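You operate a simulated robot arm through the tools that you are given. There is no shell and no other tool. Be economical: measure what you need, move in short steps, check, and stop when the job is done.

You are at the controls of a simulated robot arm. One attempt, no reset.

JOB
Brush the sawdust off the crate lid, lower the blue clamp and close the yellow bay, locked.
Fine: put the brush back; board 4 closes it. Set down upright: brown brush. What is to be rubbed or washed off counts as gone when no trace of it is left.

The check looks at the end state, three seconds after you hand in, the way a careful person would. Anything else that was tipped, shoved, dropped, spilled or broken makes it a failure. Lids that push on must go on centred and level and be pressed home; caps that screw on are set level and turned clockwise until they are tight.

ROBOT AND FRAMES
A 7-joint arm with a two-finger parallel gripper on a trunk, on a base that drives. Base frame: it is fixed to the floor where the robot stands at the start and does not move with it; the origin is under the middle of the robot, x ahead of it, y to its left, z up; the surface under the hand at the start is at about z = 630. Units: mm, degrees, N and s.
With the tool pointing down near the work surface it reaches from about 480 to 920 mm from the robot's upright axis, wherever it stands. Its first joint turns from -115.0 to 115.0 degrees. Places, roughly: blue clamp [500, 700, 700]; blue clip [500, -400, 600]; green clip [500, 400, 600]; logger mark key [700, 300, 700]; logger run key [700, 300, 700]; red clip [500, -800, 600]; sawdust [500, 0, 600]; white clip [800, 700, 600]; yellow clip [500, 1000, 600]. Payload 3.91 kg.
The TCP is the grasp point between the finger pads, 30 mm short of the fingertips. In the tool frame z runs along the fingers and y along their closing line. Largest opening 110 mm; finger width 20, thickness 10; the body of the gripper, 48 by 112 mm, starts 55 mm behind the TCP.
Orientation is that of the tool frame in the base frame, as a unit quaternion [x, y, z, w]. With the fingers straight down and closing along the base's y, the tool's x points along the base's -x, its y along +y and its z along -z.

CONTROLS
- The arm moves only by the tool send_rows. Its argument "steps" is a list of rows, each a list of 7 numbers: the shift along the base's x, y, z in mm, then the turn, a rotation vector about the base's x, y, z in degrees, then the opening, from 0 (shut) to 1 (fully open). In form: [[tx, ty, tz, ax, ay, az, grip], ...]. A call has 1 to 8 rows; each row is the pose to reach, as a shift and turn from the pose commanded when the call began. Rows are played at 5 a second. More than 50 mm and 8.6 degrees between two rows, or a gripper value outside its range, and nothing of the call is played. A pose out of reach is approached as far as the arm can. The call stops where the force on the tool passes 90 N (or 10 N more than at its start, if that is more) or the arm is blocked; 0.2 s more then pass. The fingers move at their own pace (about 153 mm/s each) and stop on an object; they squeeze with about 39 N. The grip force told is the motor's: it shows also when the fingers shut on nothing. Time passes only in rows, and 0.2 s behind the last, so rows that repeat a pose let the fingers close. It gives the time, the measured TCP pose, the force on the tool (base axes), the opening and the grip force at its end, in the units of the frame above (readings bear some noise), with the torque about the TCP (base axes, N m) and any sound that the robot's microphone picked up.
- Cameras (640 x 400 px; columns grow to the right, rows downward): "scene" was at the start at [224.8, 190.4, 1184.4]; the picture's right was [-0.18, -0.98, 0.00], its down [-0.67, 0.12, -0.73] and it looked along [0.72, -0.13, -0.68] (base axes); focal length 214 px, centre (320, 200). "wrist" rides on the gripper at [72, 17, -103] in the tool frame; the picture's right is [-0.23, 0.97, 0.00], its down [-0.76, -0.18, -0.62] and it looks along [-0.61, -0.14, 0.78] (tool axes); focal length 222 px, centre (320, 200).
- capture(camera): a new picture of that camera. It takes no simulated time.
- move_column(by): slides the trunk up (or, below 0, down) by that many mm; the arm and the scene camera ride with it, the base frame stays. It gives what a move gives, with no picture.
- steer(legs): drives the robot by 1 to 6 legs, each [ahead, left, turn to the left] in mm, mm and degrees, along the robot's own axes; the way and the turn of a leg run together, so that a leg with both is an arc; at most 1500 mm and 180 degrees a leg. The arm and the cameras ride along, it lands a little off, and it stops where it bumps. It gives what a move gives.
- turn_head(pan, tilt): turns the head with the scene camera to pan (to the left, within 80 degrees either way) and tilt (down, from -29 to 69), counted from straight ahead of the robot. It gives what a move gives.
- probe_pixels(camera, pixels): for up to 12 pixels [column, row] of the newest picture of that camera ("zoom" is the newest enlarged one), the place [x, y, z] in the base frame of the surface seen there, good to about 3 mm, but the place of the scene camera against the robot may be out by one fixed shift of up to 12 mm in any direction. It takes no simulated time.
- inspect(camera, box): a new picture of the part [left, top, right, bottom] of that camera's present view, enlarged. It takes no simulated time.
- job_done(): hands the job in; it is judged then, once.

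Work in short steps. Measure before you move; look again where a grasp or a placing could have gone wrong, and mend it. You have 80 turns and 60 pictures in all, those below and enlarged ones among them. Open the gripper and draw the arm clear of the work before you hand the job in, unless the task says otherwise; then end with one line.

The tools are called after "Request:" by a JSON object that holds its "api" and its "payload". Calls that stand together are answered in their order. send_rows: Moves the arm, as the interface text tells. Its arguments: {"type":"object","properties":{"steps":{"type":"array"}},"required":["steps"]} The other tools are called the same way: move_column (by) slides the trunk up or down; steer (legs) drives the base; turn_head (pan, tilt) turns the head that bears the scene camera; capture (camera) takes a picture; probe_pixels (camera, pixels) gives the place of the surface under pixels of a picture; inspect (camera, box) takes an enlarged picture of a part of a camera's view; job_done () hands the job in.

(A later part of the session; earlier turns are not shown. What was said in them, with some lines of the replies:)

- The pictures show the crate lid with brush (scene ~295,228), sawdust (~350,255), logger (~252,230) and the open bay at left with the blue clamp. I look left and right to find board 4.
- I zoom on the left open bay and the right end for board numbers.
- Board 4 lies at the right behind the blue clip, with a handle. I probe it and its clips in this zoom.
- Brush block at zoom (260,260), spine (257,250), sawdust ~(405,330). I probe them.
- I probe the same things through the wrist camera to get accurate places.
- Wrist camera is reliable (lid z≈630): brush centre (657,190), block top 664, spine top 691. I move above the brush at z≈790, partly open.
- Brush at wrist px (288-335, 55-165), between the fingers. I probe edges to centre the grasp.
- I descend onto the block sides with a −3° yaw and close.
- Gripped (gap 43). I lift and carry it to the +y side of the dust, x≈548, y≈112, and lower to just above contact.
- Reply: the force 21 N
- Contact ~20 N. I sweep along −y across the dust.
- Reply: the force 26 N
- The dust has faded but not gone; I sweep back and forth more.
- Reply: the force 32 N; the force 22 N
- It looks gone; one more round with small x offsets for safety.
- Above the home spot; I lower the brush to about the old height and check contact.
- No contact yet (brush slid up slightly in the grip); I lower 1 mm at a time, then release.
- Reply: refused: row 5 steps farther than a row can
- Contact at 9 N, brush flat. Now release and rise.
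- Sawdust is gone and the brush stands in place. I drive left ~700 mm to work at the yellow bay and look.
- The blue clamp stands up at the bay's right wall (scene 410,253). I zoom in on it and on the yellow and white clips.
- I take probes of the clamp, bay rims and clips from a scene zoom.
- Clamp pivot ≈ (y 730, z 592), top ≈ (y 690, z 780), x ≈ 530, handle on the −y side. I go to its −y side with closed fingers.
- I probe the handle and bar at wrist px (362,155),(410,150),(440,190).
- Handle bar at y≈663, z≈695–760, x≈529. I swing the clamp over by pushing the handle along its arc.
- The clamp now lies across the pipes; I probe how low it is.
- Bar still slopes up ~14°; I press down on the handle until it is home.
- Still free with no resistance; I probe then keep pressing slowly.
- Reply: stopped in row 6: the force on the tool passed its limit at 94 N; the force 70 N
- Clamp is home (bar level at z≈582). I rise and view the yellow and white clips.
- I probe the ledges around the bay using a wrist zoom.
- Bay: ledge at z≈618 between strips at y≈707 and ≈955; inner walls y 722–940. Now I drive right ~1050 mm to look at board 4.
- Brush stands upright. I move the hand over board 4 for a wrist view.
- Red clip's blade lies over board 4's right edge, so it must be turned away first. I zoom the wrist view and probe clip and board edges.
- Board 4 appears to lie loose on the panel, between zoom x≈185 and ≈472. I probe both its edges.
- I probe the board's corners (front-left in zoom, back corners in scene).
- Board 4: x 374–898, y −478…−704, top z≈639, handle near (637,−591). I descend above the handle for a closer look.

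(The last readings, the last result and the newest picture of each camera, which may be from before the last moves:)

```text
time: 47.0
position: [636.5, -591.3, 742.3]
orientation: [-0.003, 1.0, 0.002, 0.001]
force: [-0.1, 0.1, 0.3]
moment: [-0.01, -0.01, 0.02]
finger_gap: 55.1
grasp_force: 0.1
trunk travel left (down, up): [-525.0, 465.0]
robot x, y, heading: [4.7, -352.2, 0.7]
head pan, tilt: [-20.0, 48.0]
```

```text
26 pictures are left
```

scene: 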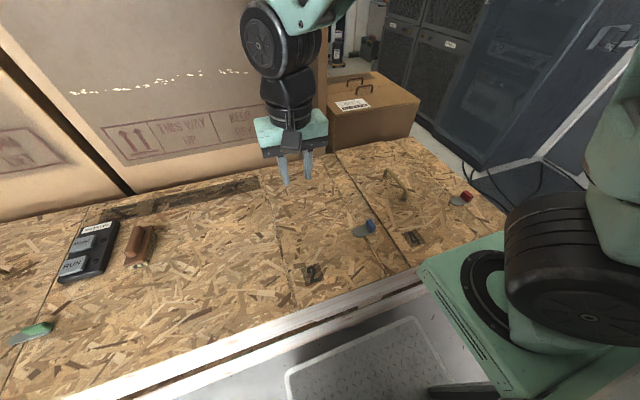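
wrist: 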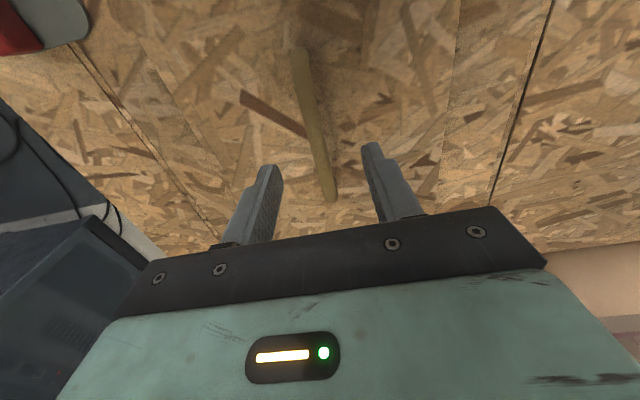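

Request:
{"api": "probe_pixels", "payload": {"camera": "wrist", "pixels": [[300, 55], [302, 75], [310, 110], [318, 150], [328, 190], [333, 200], [345, 100], [312, 120]]}}

```text
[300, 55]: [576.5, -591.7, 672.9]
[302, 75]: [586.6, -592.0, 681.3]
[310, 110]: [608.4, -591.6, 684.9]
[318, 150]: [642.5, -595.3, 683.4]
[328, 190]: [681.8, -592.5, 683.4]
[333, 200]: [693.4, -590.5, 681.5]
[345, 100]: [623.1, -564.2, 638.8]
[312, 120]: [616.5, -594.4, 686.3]
```

Handle bar top z≈684, y≈−592. I lower to z≈677, grip and lift a little.

Request:
{"api": "send_rows", "payload": {"steps": [[0, -1, -35, 0, 0, 0, 0.5], [0, -1, -65, 0, 0, 0, 0.5], [0, -1, -65, 0, 0, 0, 0], [0, -1, -65, 0, 0, 0, 0], [0, -1, -65, 0, 0, 0, 0], [0, -1, -60, 0, 0, 0, 0], [0, -1, -45, 0, 0, 0, 0], [0, -1, -25, 0, 0, 0, 0]]}}

Request:
{"api": "capture", "payload": {"camera": "wrist"}}

```text
time: 48.8
position: [637.3, -592.4, 717.7]
orientation: [-0.004, 1.0, 0.001, 0.001]
force: [0.0, -0.4, -7.5]
moment: [-0.01, 0.02, 0.01]
finger_gap: 12.3
grasp_force: 39.0
trunk travel left (down, up): [-525.0, 465.0]
robot x, y, heading: [4.5, -353.2, 0.7]
head pan, tilt: [-20.0, 48.0]
```

```text
25 pictures are left
```

wrist: 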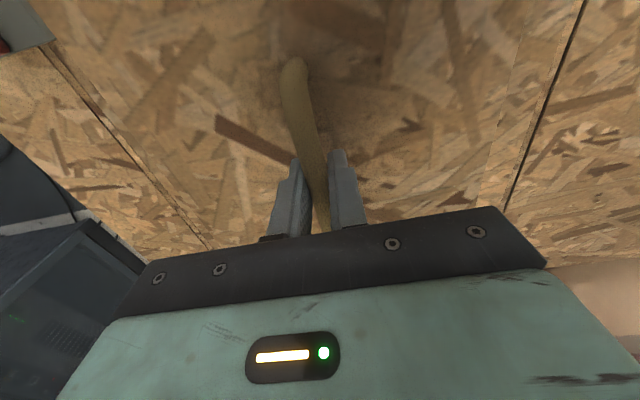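

Board is held level (7.5 N). I raise it to clear the brush.

Request:
{"api": "send_rows", "payload": {"steps": [[0, 0, 25, 0, 0, 0, 0], [0, 0, 50, 0, 0, 0, 0], [0, 0, 75, 0, 0, 0, 0], [0, 0, 90, 0, 0, 0, 0], [0, 0, 90, 0, 0, 0, 0]]}}

Request:
{"api": "steer", "payload": {"legs": [[0, 700, 0], [0, 723, 0]]}}

Request:
{"api": "turn_head", "payload": {"pan": -20, "tilt": 45}}

Request:
{"api": "capture", "payload": {"camera": "scene"}}

```text
time: 50.0
position: [635.7, -592.6, 808.1]
orientation: [-0.003, 1.0, 0.001, 0.001]
force: [0.2, -0.2, -7.9]
moment: [0.02, 0.02, -0.01]
finger_gap: 12.3
grasp_force: 38.6
trunk travel left (down, up): [-525.0, 465.0]
robot x, y, heading: [3.7, -352.1, 0.4]
head pan, tilt: [-20.0, 48.0]
```

```text
time: 57.3
position: [619.3, 834.8, 807.6]
orientation: [-0.01, 1.0, 0.003, 0.001]
force: [0.5, -0.2, -6.5]
moment: [-0.02, 0.01, 0.0]
finger_gap: 12.6
grasp_force: 39.0
trunk travel left (down, up): [-525.0, 465.0]
robot x, y, heading: [-11.3, 1070.6, 1.3]
head pan, tilt: [-20.0, 48.0]
```

```text
time: 58.0
position: [619.4, 834.8, 808.0]
orientation: [-0.009, 1.0, 0.002, 0.0]
force: [0.1, -0.8, -7.4]
moment: [-0.02, 0.0, 0.03]
finger_gap: 12.6
grasp_force: 38.7
trunk travel left (down, up): [-525.0, 465.0]
robot x, y, heading: [-14.2, 1070.5, 1.1]
head pan, tilt: [-20.0, 45.0]
```

```text
24 pictures are left
```

scene: 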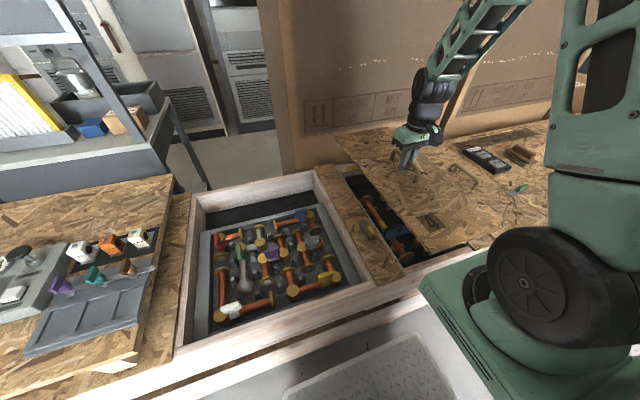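

The board hovers over the bay. I zoom on the visible rim to get strip edges and front/back rails.

Request:
{"api": "inspect", "payload": {"camera": "scene", "box": [310, 120, 500, 300]}}

Request:
{"api": "inspect", "payload": {"camera": "wrist", "box": [0, 0, 640, 240]}}

```text
2.22 times, centred on (405, 210) of scene
```

zoom: 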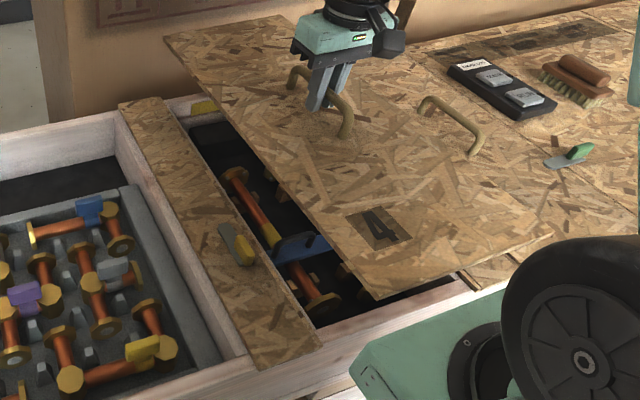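

```text
1.00 times, centred on (320, 120) of wrist (not enlarged: the box is as wide or as high as the picture)
```

zoom: 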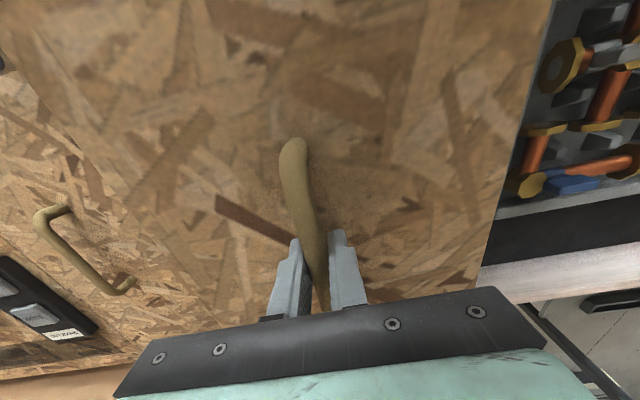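

I probe across the left strip edge, the front corner and back corner in scene pixels.

Request:
{"api": "probe_pixels", "payload": {"camera": "scene", "pixels": [[383, 240], [386, 240], [389, 240], [392, 240], [404, 276], [405, 273], [409, 270], [418, 270], [336, 165], [333, 163], [340, 167], [352, 169]]}}

Request:
{"api": "probe_pixels", "payload": {"camera": "wrist", "pixels": [[480, 280], [495, 240], [520, 120], [545, 20], [205, 260], [110, 150], [30, 60], [60, 190]]}}

```text
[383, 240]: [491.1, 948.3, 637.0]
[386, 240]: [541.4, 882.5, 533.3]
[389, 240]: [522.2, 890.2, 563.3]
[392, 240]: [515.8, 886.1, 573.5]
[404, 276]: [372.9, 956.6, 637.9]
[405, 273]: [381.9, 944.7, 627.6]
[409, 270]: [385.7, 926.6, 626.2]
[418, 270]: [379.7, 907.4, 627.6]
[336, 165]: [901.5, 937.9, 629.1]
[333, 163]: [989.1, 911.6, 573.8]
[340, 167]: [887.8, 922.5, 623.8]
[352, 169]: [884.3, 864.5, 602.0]
```

```text
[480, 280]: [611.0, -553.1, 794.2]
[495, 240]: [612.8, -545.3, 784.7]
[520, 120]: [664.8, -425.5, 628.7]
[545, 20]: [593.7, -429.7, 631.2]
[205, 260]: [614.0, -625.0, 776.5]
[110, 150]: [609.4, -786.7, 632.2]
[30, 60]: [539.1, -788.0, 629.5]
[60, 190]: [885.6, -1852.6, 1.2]
```

Recess appears 716–946 wide (board ≈226), centre y≈831, x like the strips 374–898. I align (yaw −0.7°) and lower to just above the strips, then check gaps.

Request:
{"api": "send_rows", "payload": {"steps": [[8, -2, -20, 0, 0, -0.7, 0], [17.5, -4.5, -45, 0, 0, -0.7, 0], [17.5, -4.5, -75, 0, 0, -0.7, 0], [17.5, -4.5, -100, 0, 0, -0.7, 0], [17.5, -4.5, -115, 0, 0, -0.7, 0], [17.5, -4.5, -120, 0, 0, -0.7, 0], [17.5, -4.5, -120, 0, 0, -0.7, 0]]}}

Request:
{"api": "capture", "payload": {"camera": "wrist"}}

Request:
{"api": "inspect", "payload": {"camera": "scene", "box": [320, 130, 480, 290]}}

```text
time: 59.6
position: [637.0, 830.8, 686.3]
orientation: [-0.002, 1.0, 0.002, 0.001]
force: [0.0, 0.6, -7.4]
moment: [0.02, 0.05, 0.04]
finger_gap: 12.3
grasp_force: 38.5
trunk travel left (down, up): [-525.0, 465.0]
robot x, y, heading: [-16.1, 1068.1, 1.0]
head pan, tilt: [-20.0, 45.0]
```

```text
21 pictures are left
```

wrist: 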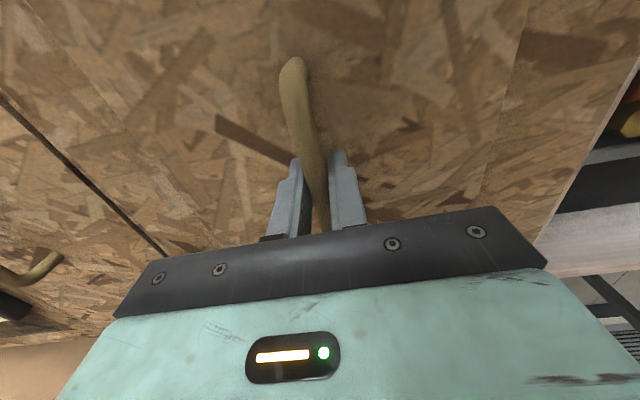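

```text
2.50 times, centred on (400, 210) of scene
```

zoom: 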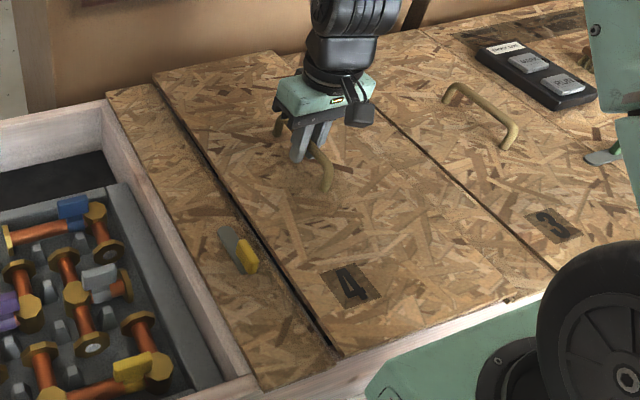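

I probe the left gap front and back, and the board's right edge.

Request:
{"api": "probe_pixels", "payload": {"camera": "zoom", "pixels": [[318, 335], [324, 335], [330, 335], [336, 335], [342, 345], [205, 150], [210, 150], [215, 150], [221, 150], [158, 80], [275, 53], [500, 300]]}}

Request:
{"api": "inspect", "payload": {"camera": "scene", "box": [430, 210, 510, 260]}}

```text
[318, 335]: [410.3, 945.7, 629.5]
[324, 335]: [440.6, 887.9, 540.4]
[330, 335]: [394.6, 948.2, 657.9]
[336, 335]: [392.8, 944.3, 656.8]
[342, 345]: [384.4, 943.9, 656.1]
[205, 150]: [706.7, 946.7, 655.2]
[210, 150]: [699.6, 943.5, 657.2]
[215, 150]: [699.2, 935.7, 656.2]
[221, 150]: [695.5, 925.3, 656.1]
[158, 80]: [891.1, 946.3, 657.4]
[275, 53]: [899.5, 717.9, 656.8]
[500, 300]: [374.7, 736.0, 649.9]
```

```text
8.00 times, centred on (470, 235) of scene
```

zoom: 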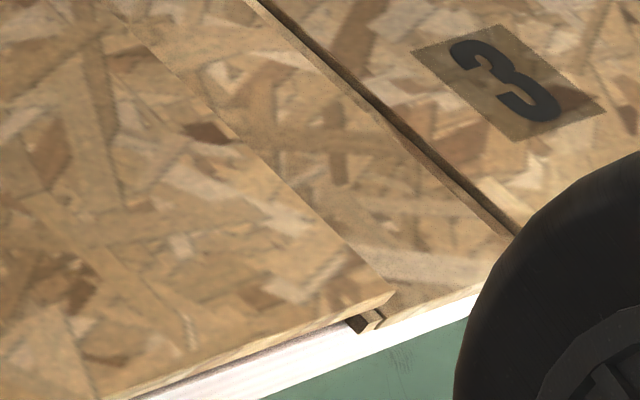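

I probe the right strip edge around zoom (385,315) and the board's right edge.

Request:
{"api": "probe_pixels", "payload": {"camera": "zoom", "pixels": [[384, 296], [388, 312], [395, 308], [386, 318], [392, 316], [378, 318], [360, 322], [398, 300], [240, 140], [290, 150], [150, 40], [300, 210]]}}

```text
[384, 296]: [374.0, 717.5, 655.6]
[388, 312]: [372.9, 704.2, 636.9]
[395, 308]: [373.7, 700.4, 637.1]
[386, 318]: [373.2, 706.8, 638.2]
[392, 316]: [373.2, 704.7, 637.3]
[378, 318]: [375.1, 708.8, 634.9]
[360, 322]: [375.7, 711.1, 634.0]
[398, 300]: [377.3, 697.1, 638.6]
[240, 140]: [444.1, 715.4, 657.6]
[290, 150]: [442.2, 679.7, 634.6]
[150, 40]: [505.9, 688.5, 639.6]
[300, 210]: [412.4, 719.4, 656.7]
```

Recess ≈ 709–949, board ≈ 717–947.5: shift −3 mm in y and lower onto the ledge.

Request:
{"api": "send_rows", "payload": {"steps": [[0, -3, 0, 0, 0, 0, 0], [0, -3, -6, 0, 0, 0, 0], [0, -3, -12, 0, 0, 0, 0], [0, -3, -16, 0, 0, 0, 0], [0, -3, -19, 0, 0, 0, 0], [0, -3, -21, 0, 0, 0, 0], [0, -3, -22, 0, 0, 0, 0]]}}

Request:
{"api": "inspect", "payload": {"camera": "scene", "box": [320, 130, 480, 290]}}

```text
time: 61.2
position: [636.4, 827.9, 669.3]
orientation: [-0.003, 1.0, 0.002, 0.003]
force: [-3.6, -0.1, 31.8]
moment: [0.01, 0.79, 0.03]
finger_gap: 12.4
grasp_force: 39.0
trunk travel left (down, up): [-525.0, 465.0]
robot x, y, heading: [-12.4, 1073.0, 1.3]
head pan, tilt: [-20.0, 45.0]
```

```text
2.50 times, centred on (400, 210) of scene
```

zoom: 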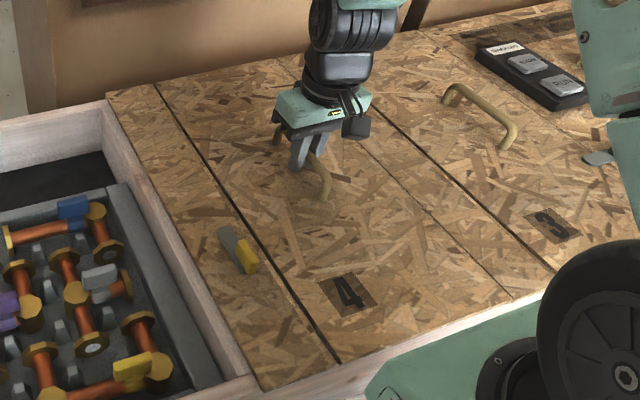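

The board looks seated flush with gaps both sides; I probe heights at the corners and gap widths.

Request:
{"api": "probe_pixels", "payload": {"camera": "zoom", "pixels": [[340, 350], [325, 355], [165, 88], [150, 92], [275, 62], [290, 62], [490, 295], [515, 285], [250, 200], [430, 220], [380, 200], [450, 200]]}}

```text
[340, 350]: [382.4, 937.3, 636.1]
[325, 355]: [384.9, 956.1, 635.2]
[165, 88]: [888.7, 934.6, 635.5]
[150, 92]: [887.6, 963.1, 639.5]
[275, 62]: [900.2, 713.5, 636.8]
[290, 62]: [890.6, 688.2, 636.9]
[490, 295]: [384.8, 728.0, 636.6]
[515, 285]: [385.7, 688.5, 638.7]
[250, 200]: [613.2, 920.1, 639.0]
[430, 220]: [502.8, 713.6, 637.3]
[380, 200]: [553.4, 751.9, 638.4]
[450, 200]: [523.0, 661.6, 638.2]
```

Board is flush (z≈637 all around). I release, rise, and go toward the yellow clip for a view.

Request:
{"api": "send_rows", "payload": {"steps": [[0, 0, 3, 0, 0, 0, 0.35], [0, 0, 3, 0, 0, 0, 0.35], [0, 0, 40, 0, 0, 0, 0.35], [0, 0, 85, 0, 0, 0, 0.35], [-30, 30, 110, 0, 0, 0, 0.35], [-60, 60, 130, 0, 0, 0, 0.35], [-80, 90, 150, 0, 0, 0, 0.35], [-90, 120, 165, 0, 0, 0, 0.35]]}}

Request:
{"api": "capture", "payload": {"camera": "wrist"}}

```text
time: 63.0
position: [545.9, 947.7, 831.7]
orientation: [-0.004, 1.0, 0.001, 0.001]
force: [0.4, -0.2, 0.7]
moment: [0.0, 0.02, 0.0]
finger_gap: 38.6
grasp_force: 0.0
trunk travel left (down, up): [-525.0, 465.0]
robot x, y, heading: [-18.5, 1072.6, 1.3]
head pan, tilt: [-20.0, 45.0]
```

```text
17 pictures are left
```

wrist: 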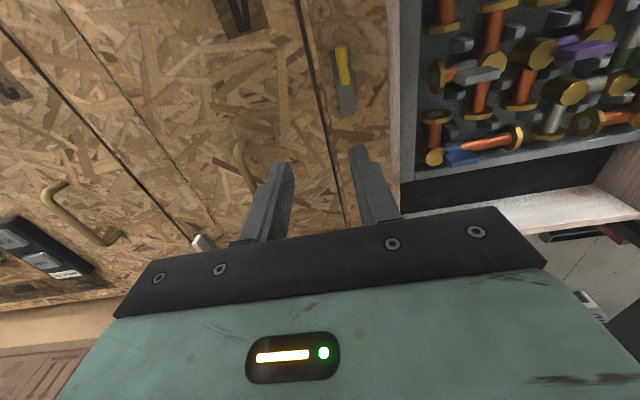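

Yellow clip at wrist (343,80), white at (200,242). I zoom on the yellow clip and probe its parts; also look at the white clip via scene.

Request:
{"api": "inspect", "payload": {"camera": "wrist", "box": [290, 30, 402, 130]}}

Request:
{"api": "probe_pixels", "payload": {"camera": "wrist", "pixels": [[341, 48], [344, 65], [347, 83], [337, 90], [352, 92], [345, 114], [334, 60], [350, 50], [332, 115], [338, 150], [200, 240], [195, 246]]}}

Request:
{"api": "inspect", "payload": {"camera": "wrist", "box": [170, 220, 234, 260]}}

```text
4.00 times, centred on (346, 80) of wrist
```

zoom: 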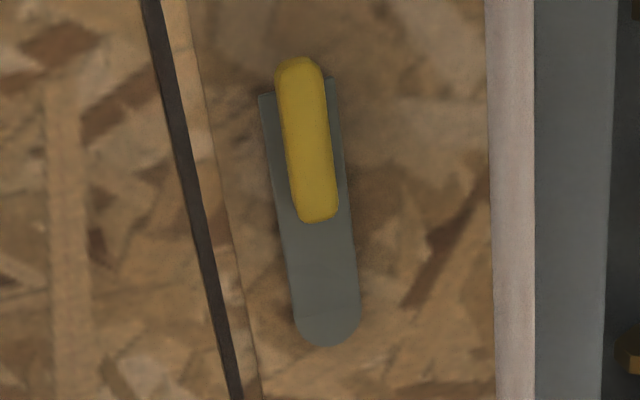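

```text
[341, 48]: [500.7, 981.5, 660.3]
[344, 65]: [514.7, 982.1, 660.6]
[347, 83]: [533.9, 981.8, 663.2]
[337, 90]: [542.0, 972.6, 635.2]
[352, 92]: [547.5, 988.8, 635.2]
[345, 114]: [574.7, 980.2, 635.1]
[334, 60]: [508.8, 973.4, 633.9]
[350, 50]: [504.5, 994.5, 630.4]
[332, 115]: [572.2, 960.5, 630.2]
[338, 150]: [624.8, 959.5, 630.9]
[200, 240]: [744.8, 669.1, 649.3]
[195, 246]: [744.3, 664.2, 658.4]
```

```text
10.00 times, centred on (202, 240) of wrist
```

zoom: 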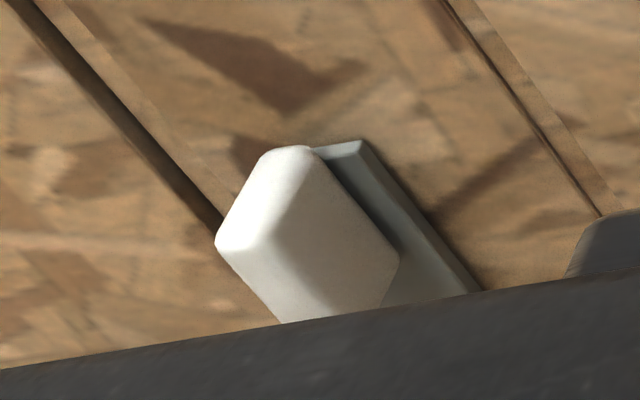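

Yellow clip: knob centre ≈(516,981), top z≈661, blade pointing +x; it must swing to −y over the board. I grip the knob.

Request:
{"api": "send_rows", "payload": {"steps": [[-12, 14, -40, 0, 0, 0, 0.35], [-22, 26, -80, 0, 0, 0, 0.35], [-30, 34, -120, 0, 0, 0, 0.35], [-30, 34, -162, 0, 0, 0, 0.35], [-30, 34, -162, 0, 0, 0, 0.35], [-30, 34, -162, 0, 0, 0, 0], [-30, 34, -162, 0, 0, 0, 0], [-30, 34, -162, 0, 0, 0, 0]]}}

Request:
{"api": "capture", "payload": {"camera": "wrist"}}

```text
time: 64.8
position: [516.1, 981.1, 669.2]
orientation: [-0.003, 1.0, 0.002, 0.001]
force: [-3.3, 4.8, -11.0]
moment: [-0.31, -1.26, -0.51]
finger_gap: 11.7
grasp_force: 44.9
trunk travel left (down, up): [-525.0, 465.0]
robot x, y, heading: [-16.8, 1070.6, 0.9]
head pan, tilt: [-20.0, 45.0]
```

```text
14 pictures are left
```

wrist: 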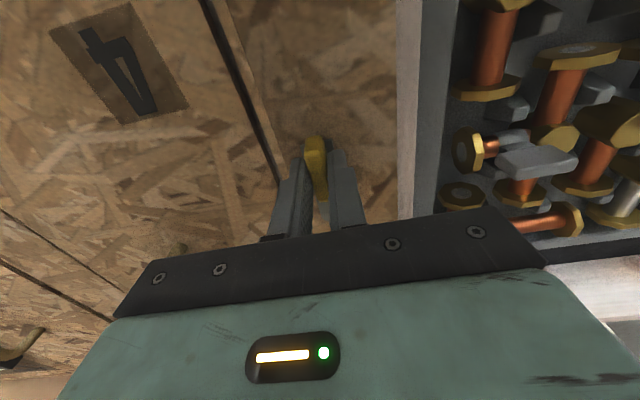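

Knob gripped. I turn it clockwise (−z) in 8° steps, first 40°.

Request:
{"api": "send_rows", "payload": {"steps": [[0, 0, 0, 0, 0, -8, 0], [0, 0, 0, 0, 0, -16, 0], [0, 0, 0, 0, 0, -24, 0], [0, 0, 0, 0, 0, -32, 0], [0, 0, 0, 0, 0, -40, 0]]}}

Request:
{"api": "capture", "payload": {"camera": "wrist"}}

```text
time: 66.0
position: [515.6, 981.6, 668.1]
orientation: [0.341, 0.94, 0.0, 0.001]
force: [-1.1, -3.3, 9.4]
moment: [0.58, 1.37, 0.03]
finger_gap: 12.1
grasp_force: 45.1
trunk travel left (down, up): [-525.0, 465.0]
robot x, y, heading: [-10.1, 1068.7, 1.4]
head pan, tilt: [-20.0, 45.0]
```

```text
13 pictures are left
```

wrist: 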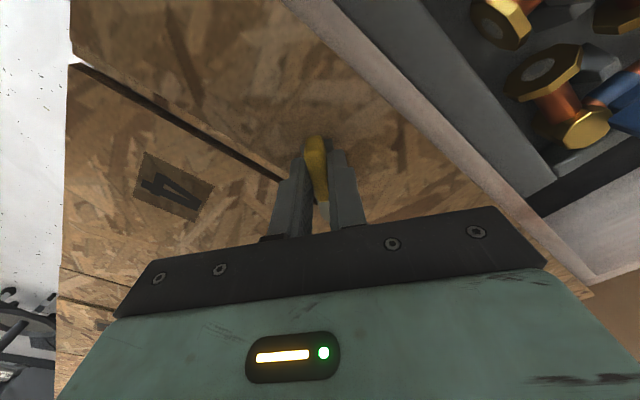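

It turns smoothly; continue to 90° total.

Request:
{"api": "send_rows", "payload": {"steps": [[0, 0, 0, 0, 0, -8, 0], [0, 0, 0, 0, 0, -16, 0], [0, 0, 0, 0, 0, -24, 0], [0, 0, 0, 0, 0, -32, 0], [0, 0, 0, 0, 0, -40, 0], [0, 0, 0, 0, 0, -46, 0], [0, 0, 0, 0, 0, -50.5, 0], [0, 0, 0, 0, 0, -50.5, 0]]}}

```text
time: 67.8
position: [515.3, 981.2, 669.5]
orientation: [0.708, 0.706, 0.001, 0.002]
force: [-13.4, -15.2, 18.7]
moment: [-1.11, 0.87, 0.43]
finger_gap: 11.8
grasp_force: 45.2
trunk travel left (down, up): [-525.0, 465.0]
robot x, y, heading: [-13.7, 1072.1, 1.4]
head pan, tilt: [-20.0, 45.0]
```

Turned to 90°. I open, rise clear and look.

Request:
{"api": "send_rows", "payload": {"steps": [[0, 0, 0, 0, 0, 0, 0.3], [0, 0, 0, 0, 0, 0, 0.3], [0, 0, 40, 0, 0, 0, 0.3], [0, 0, 80, 0, 0, 0, 0.3], [0, 0, 120, 0, 0, 0, 0.3], [0, 0, 160, 0, 0, 0, 0.3]]}}

Request:
{"api": "inspect", "payload": {"camera": "scene", "box": [320, 150, 480, 270]}}

```text
time: 69.2
position: [517.1, 981.3, 828.5]
orientation: [0.708, 0.706, 0.0, 0.001]
force: [0.0, 0.3, 0.2]
moment: [0.02, 0.05, -0.02]
finger_gap: 32.8
grasp_force: 0.1
trunk travel left (down, up): [-525.0, 465.0]
robot x, y, heading: [-15.5, 1074.5, 1.1]
head pan, tilt: [-20.0, 45.0]
```

```text
3.33 times, centred on (400, 210) of scene
```

zoom: 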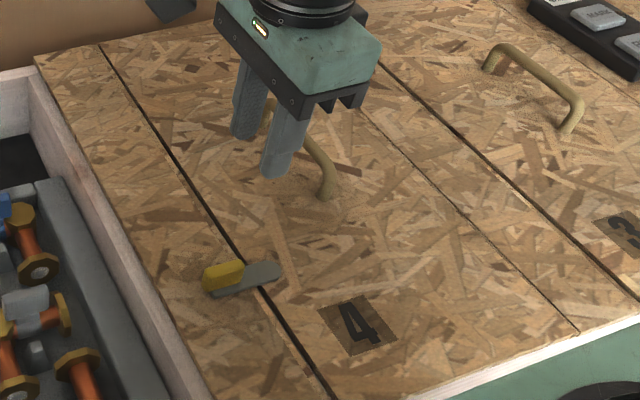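

Yellow clip now lies across onto board 4. I drive right to inspect the white clip.

Request:
{"api": "steer", "payload": {"legs": [[0, -380, 0]]}}

Request:
{"api": "send_rows", "payload": {"steps": [[10, 8, 5, 0, 0, 8, 0.35], [20, 16, 10, 0, 0, 16, 0.35], [40, 24, 15, 0, 0, 24, 0.35], [60, 32, 20, 0, 0, 32, 0.35], [80, 40, 25, 0, 0, 40, 0.35], [100, 48, 25, 0, 0, 48, 0.35], [120, 52, 25, 0, 0, 56, 0.35], [140, 55, 25, 0, 0, 64, 0.35]]}}

Request:
{"api": "send_rows", "payload": {"steps": [[10, 0, 0, 0, 0, 8, 0.35], [20, 0, 0, 0, 0, 16, 0.35], [30, 0, 0, 0, 0, 24, 0.35], [35, 0, 0, 0, 0, 26, 0.35]]}}

Request:
{"api": "turn_head", "payload": {"pan": -10, "tilt": 40}}

Request:
{"api": "capture", "payload": {"camera": "wrist"}}

```text
time: 71.6
position: [524.4, 599.7, 829.5]
orientation: [0.707, 0.707, 0.001, 0.001]
force: [0.5, -0.3, -0.4]
moment: [0.0, -0.01, 0.04]
finger_gap: 32.9
grasp_force: 0.0
trunk travel left (down, up): [-525.0, 465.0]
robot x, y, heading: [-9.0, 686.4, 1.1]
head pan, tilt: [-20.0, 45.0]
```

```text
time: 73.4
position: [666.1, 654.4, 852.8]
orientation: [0.224, 0.975, 0.001, 0.001]
force: [-0.2, 0.1, 0.0]
moment: [0.01, 0.04, -0.02]
finger_gap: 38.5
grasp_force: 0.2
trunk travel left (down, up): [-525.0, 465.0]
robot x, y, heading: [-7.2, 689.3, 1.3]
head pan, tilt: [-20.0, 45.0]
```

```text
time: 74.4
position: [700.1, 655.2, 853.5]
orientation: [0.0, 1.0, 0.001, 0.001]
force: [-0.3, 0.5, -0.5]
moment: [-0.04, 0.05, -0.02]
finger_gap: 38.6
grasp_force: 0.1
trunk travel left (down, up): [-525.0, 465.0]
robot x, y, heading: [-8.3, 689.5, 1.2]
head pan, tilt: [-20.0, 45.0]
```

```text
time: 75.1
position: [700.2, 654.3, 853.0]
orientation: [0.001, 1.0, 0.002, 0.001]
force: [0.3, -0.8, 0.6]
moment: [0.05, 0.0, 0.02]
finger_gap: 38.4
grasp_force: 0.0
trunk travel left (down, up): [-525.0, 465.0]
robot x, y, heading: [-10.2, 693.0, 1.3]
head pan, tilt: [-10.0, 40.0]
```

```text
11 pictures are left
```

wrist: 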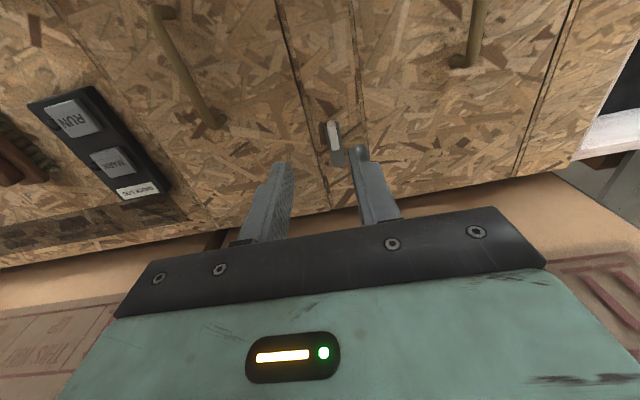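

Request:
{"api": "inspect", "payload": {"camera": "wrist", "box": [280, 90, 392, 190]}}

Request:
{"api": "probe_pixels", "payload": {"camera": "wrist", "pixels": [[331, 123], [334, 135], [337, 147], [338, 160], [328, 140], [325, 125], [310, 145], [318, 145], [363, 145], [350, 100], [300, 100], [305, 130]]}}

Request:
{"api": "inspect", "payload": {"camera": "scene", "box": [330, 140, 450, 215]}}

```text
4.00 times, centred on (336, 140) of wrist
```

zoom: 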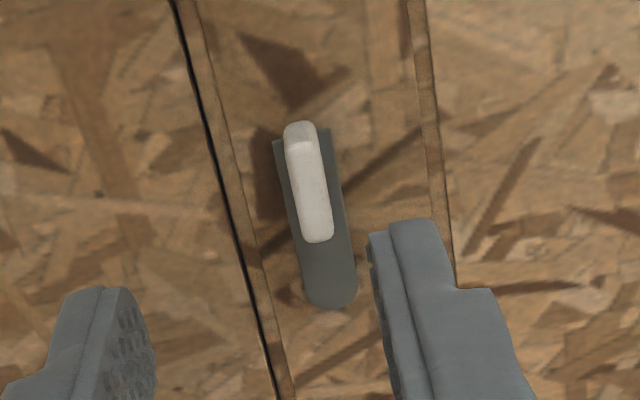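

```text
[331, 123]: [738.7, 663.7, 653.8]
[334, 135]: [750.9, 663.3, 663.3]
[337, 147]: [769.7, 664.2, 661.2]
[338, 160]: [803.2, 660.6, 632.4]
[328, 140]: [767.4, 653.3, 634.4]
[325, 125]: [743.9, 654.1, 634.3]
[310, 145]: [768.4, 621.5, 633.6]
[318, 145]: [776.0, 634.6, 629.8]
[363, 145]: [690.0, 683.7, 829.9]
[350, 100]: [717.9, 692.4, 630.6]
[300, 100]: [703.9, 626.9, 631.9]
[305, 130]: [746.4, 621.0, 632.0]
```

```text
5.33 times, centred on (390, 178) of scene
```

zoom: 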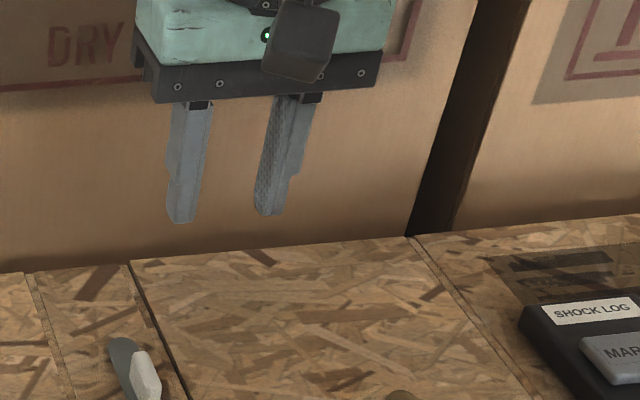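

I probe the seam and bay edge lines around the white clip precisely to learn which board it serves.

Request:
{"api": "probe_pixels", "payload": {"camera": "wrist", "pixels": [[306, 135], [308, 135], [310, 135], [312, 135], [360, 125], [362, 125], [364, 125], [366, 125], [345, 165], [330, 122], [335, 148], [352, 125]]}}

Request:
{"api": "capture", "payload": {"camera": "scene"}}

```text
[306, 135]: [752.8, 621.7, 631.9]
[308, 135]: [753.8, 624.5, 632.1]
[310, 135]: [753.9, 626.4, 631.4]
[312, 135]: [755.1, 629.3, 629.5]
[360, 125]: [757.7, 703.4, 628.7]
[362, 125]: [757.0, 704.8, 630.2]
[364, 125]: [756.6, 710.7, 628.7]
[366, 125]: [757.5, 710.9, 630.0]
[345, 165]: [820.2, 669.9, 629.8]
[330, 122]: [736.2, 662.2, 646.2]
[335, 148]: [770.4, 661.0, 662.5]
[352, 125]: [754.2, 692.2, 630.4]
```

```text
8 pictures are left
```

scene: 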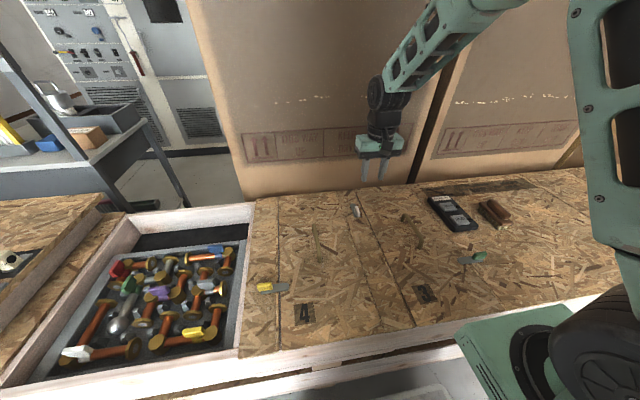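

White sits 36 mm from board 3's seam but ~49 mm from board 4's edge. I probe green and yellow for comparison.

Request:
{"api": "probe_pixels", "payload": {"camera": "scene", "pixels": [[481, 255], [477, 257], [470, 260], [463, 261], [460, 262], [264, 286], [272, 286], [286, 285], [289, 285], [281, 295], [480, 270], [470, 250]]}}

Request:
{"api": "inspect", "payload": {"camera": "scene", "box": [430, 220, 520, 290]}}

```text
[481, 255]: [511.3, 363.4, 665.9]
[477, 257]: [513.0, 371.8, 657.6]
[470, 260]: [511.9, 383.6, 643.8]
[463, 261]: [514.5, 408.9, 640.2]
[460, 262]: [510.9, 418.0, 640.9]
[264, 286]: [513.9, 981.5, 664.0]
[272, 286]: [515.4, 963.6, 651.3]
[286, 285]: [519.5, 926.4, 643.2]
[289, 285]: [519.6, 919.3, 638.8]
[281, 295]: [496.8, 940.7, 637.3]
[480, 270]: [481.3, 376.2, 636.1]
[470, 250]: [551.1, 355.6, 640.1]
```

```text
5.71 times, centred on (475, 255) of scene
```

zoom: 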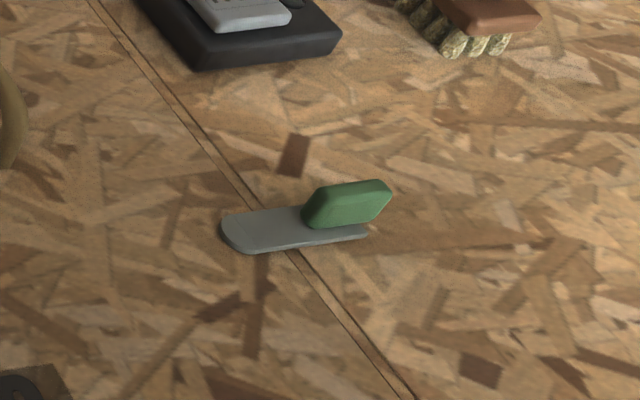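

White is spaced for board 3 (36 mm, as green's and yellow's spacing) and would barely touch board 4; the yellow bay's own clip is yellow, so I leave white alone. I raise the arm clear and make a final check.

Request:
{"api": "send_rows", "payload": {"steps": [[-35, 0, 30, 0, 0, 0, 0.5], [-70, 0, 60, 0, 0, 0, 0.5], [-105, 0, 90, 0, 0, 0, 0.5], [-140, 0, 120, 0, 0, 0, 0.5], [-170, 0, 150, 0, 0, 0, 0.5]]}}

Request:
{"api": "inspect", "payload": {"camera": "scene", "box": [230, 180, 390, 330]}}

Request:
{"api": "inspect", "payload": {"camera": "scene", "box": [420, 160, 620, 290]}}

```text
time: 76.3
position: [529.4, 653.6, 1002.8]
orientation: [0.0, 1.0, 0.001, 0.001]
force: [0.7, -0.5, 0.4]
moment: [0.01, -0.01, 0.02]
finger_gap: 54.8
grasp_force: 0.0
trunk travel left (down, up): [-525.0, 465.0]
robot x, y, heading: [-8.0, 686.6, 1.3]
head pan, tilt: [-10.0, 40.0]
```

```text
2.67 times, centred on (310, 255) of scene
```

zoom: 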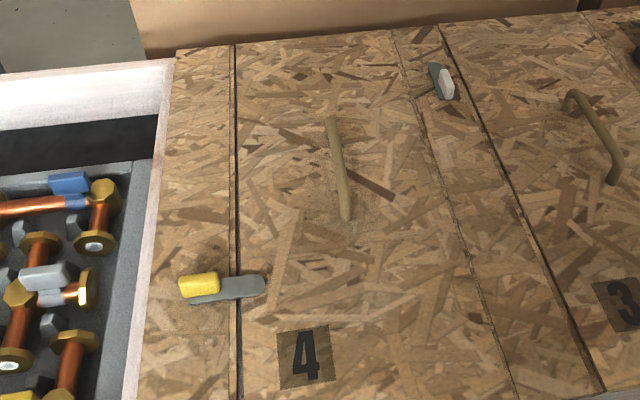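

```text
3.08 times, centred on (520, 225) of scene
```

zoom: 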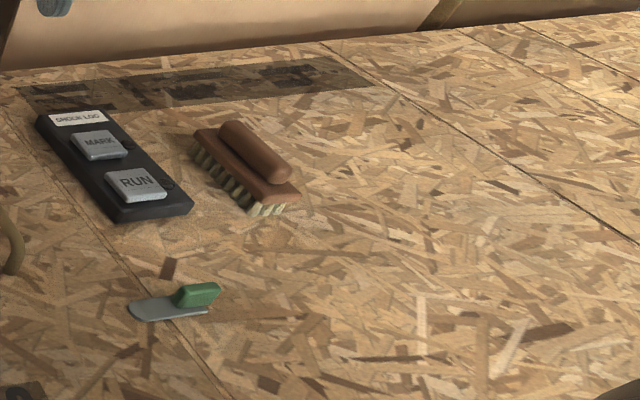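

Everything checks out: no dust left, the brush is standing upright in its place, the clamp is down, and board 4 is flush with the yellow clip across it. I hand in.

Request:
{"api": "job_done", "payload": {}}

```text
The job is handed in.
```

The job is handed in: the sawdust is off with no trace visible, the brush is back upright, the blue clamp is down, and board 4 closes the yellow bay flush with the yellow clip turned across it. I left the white clip alone because its position suggests it belongs to board 3. I could not confirm that.
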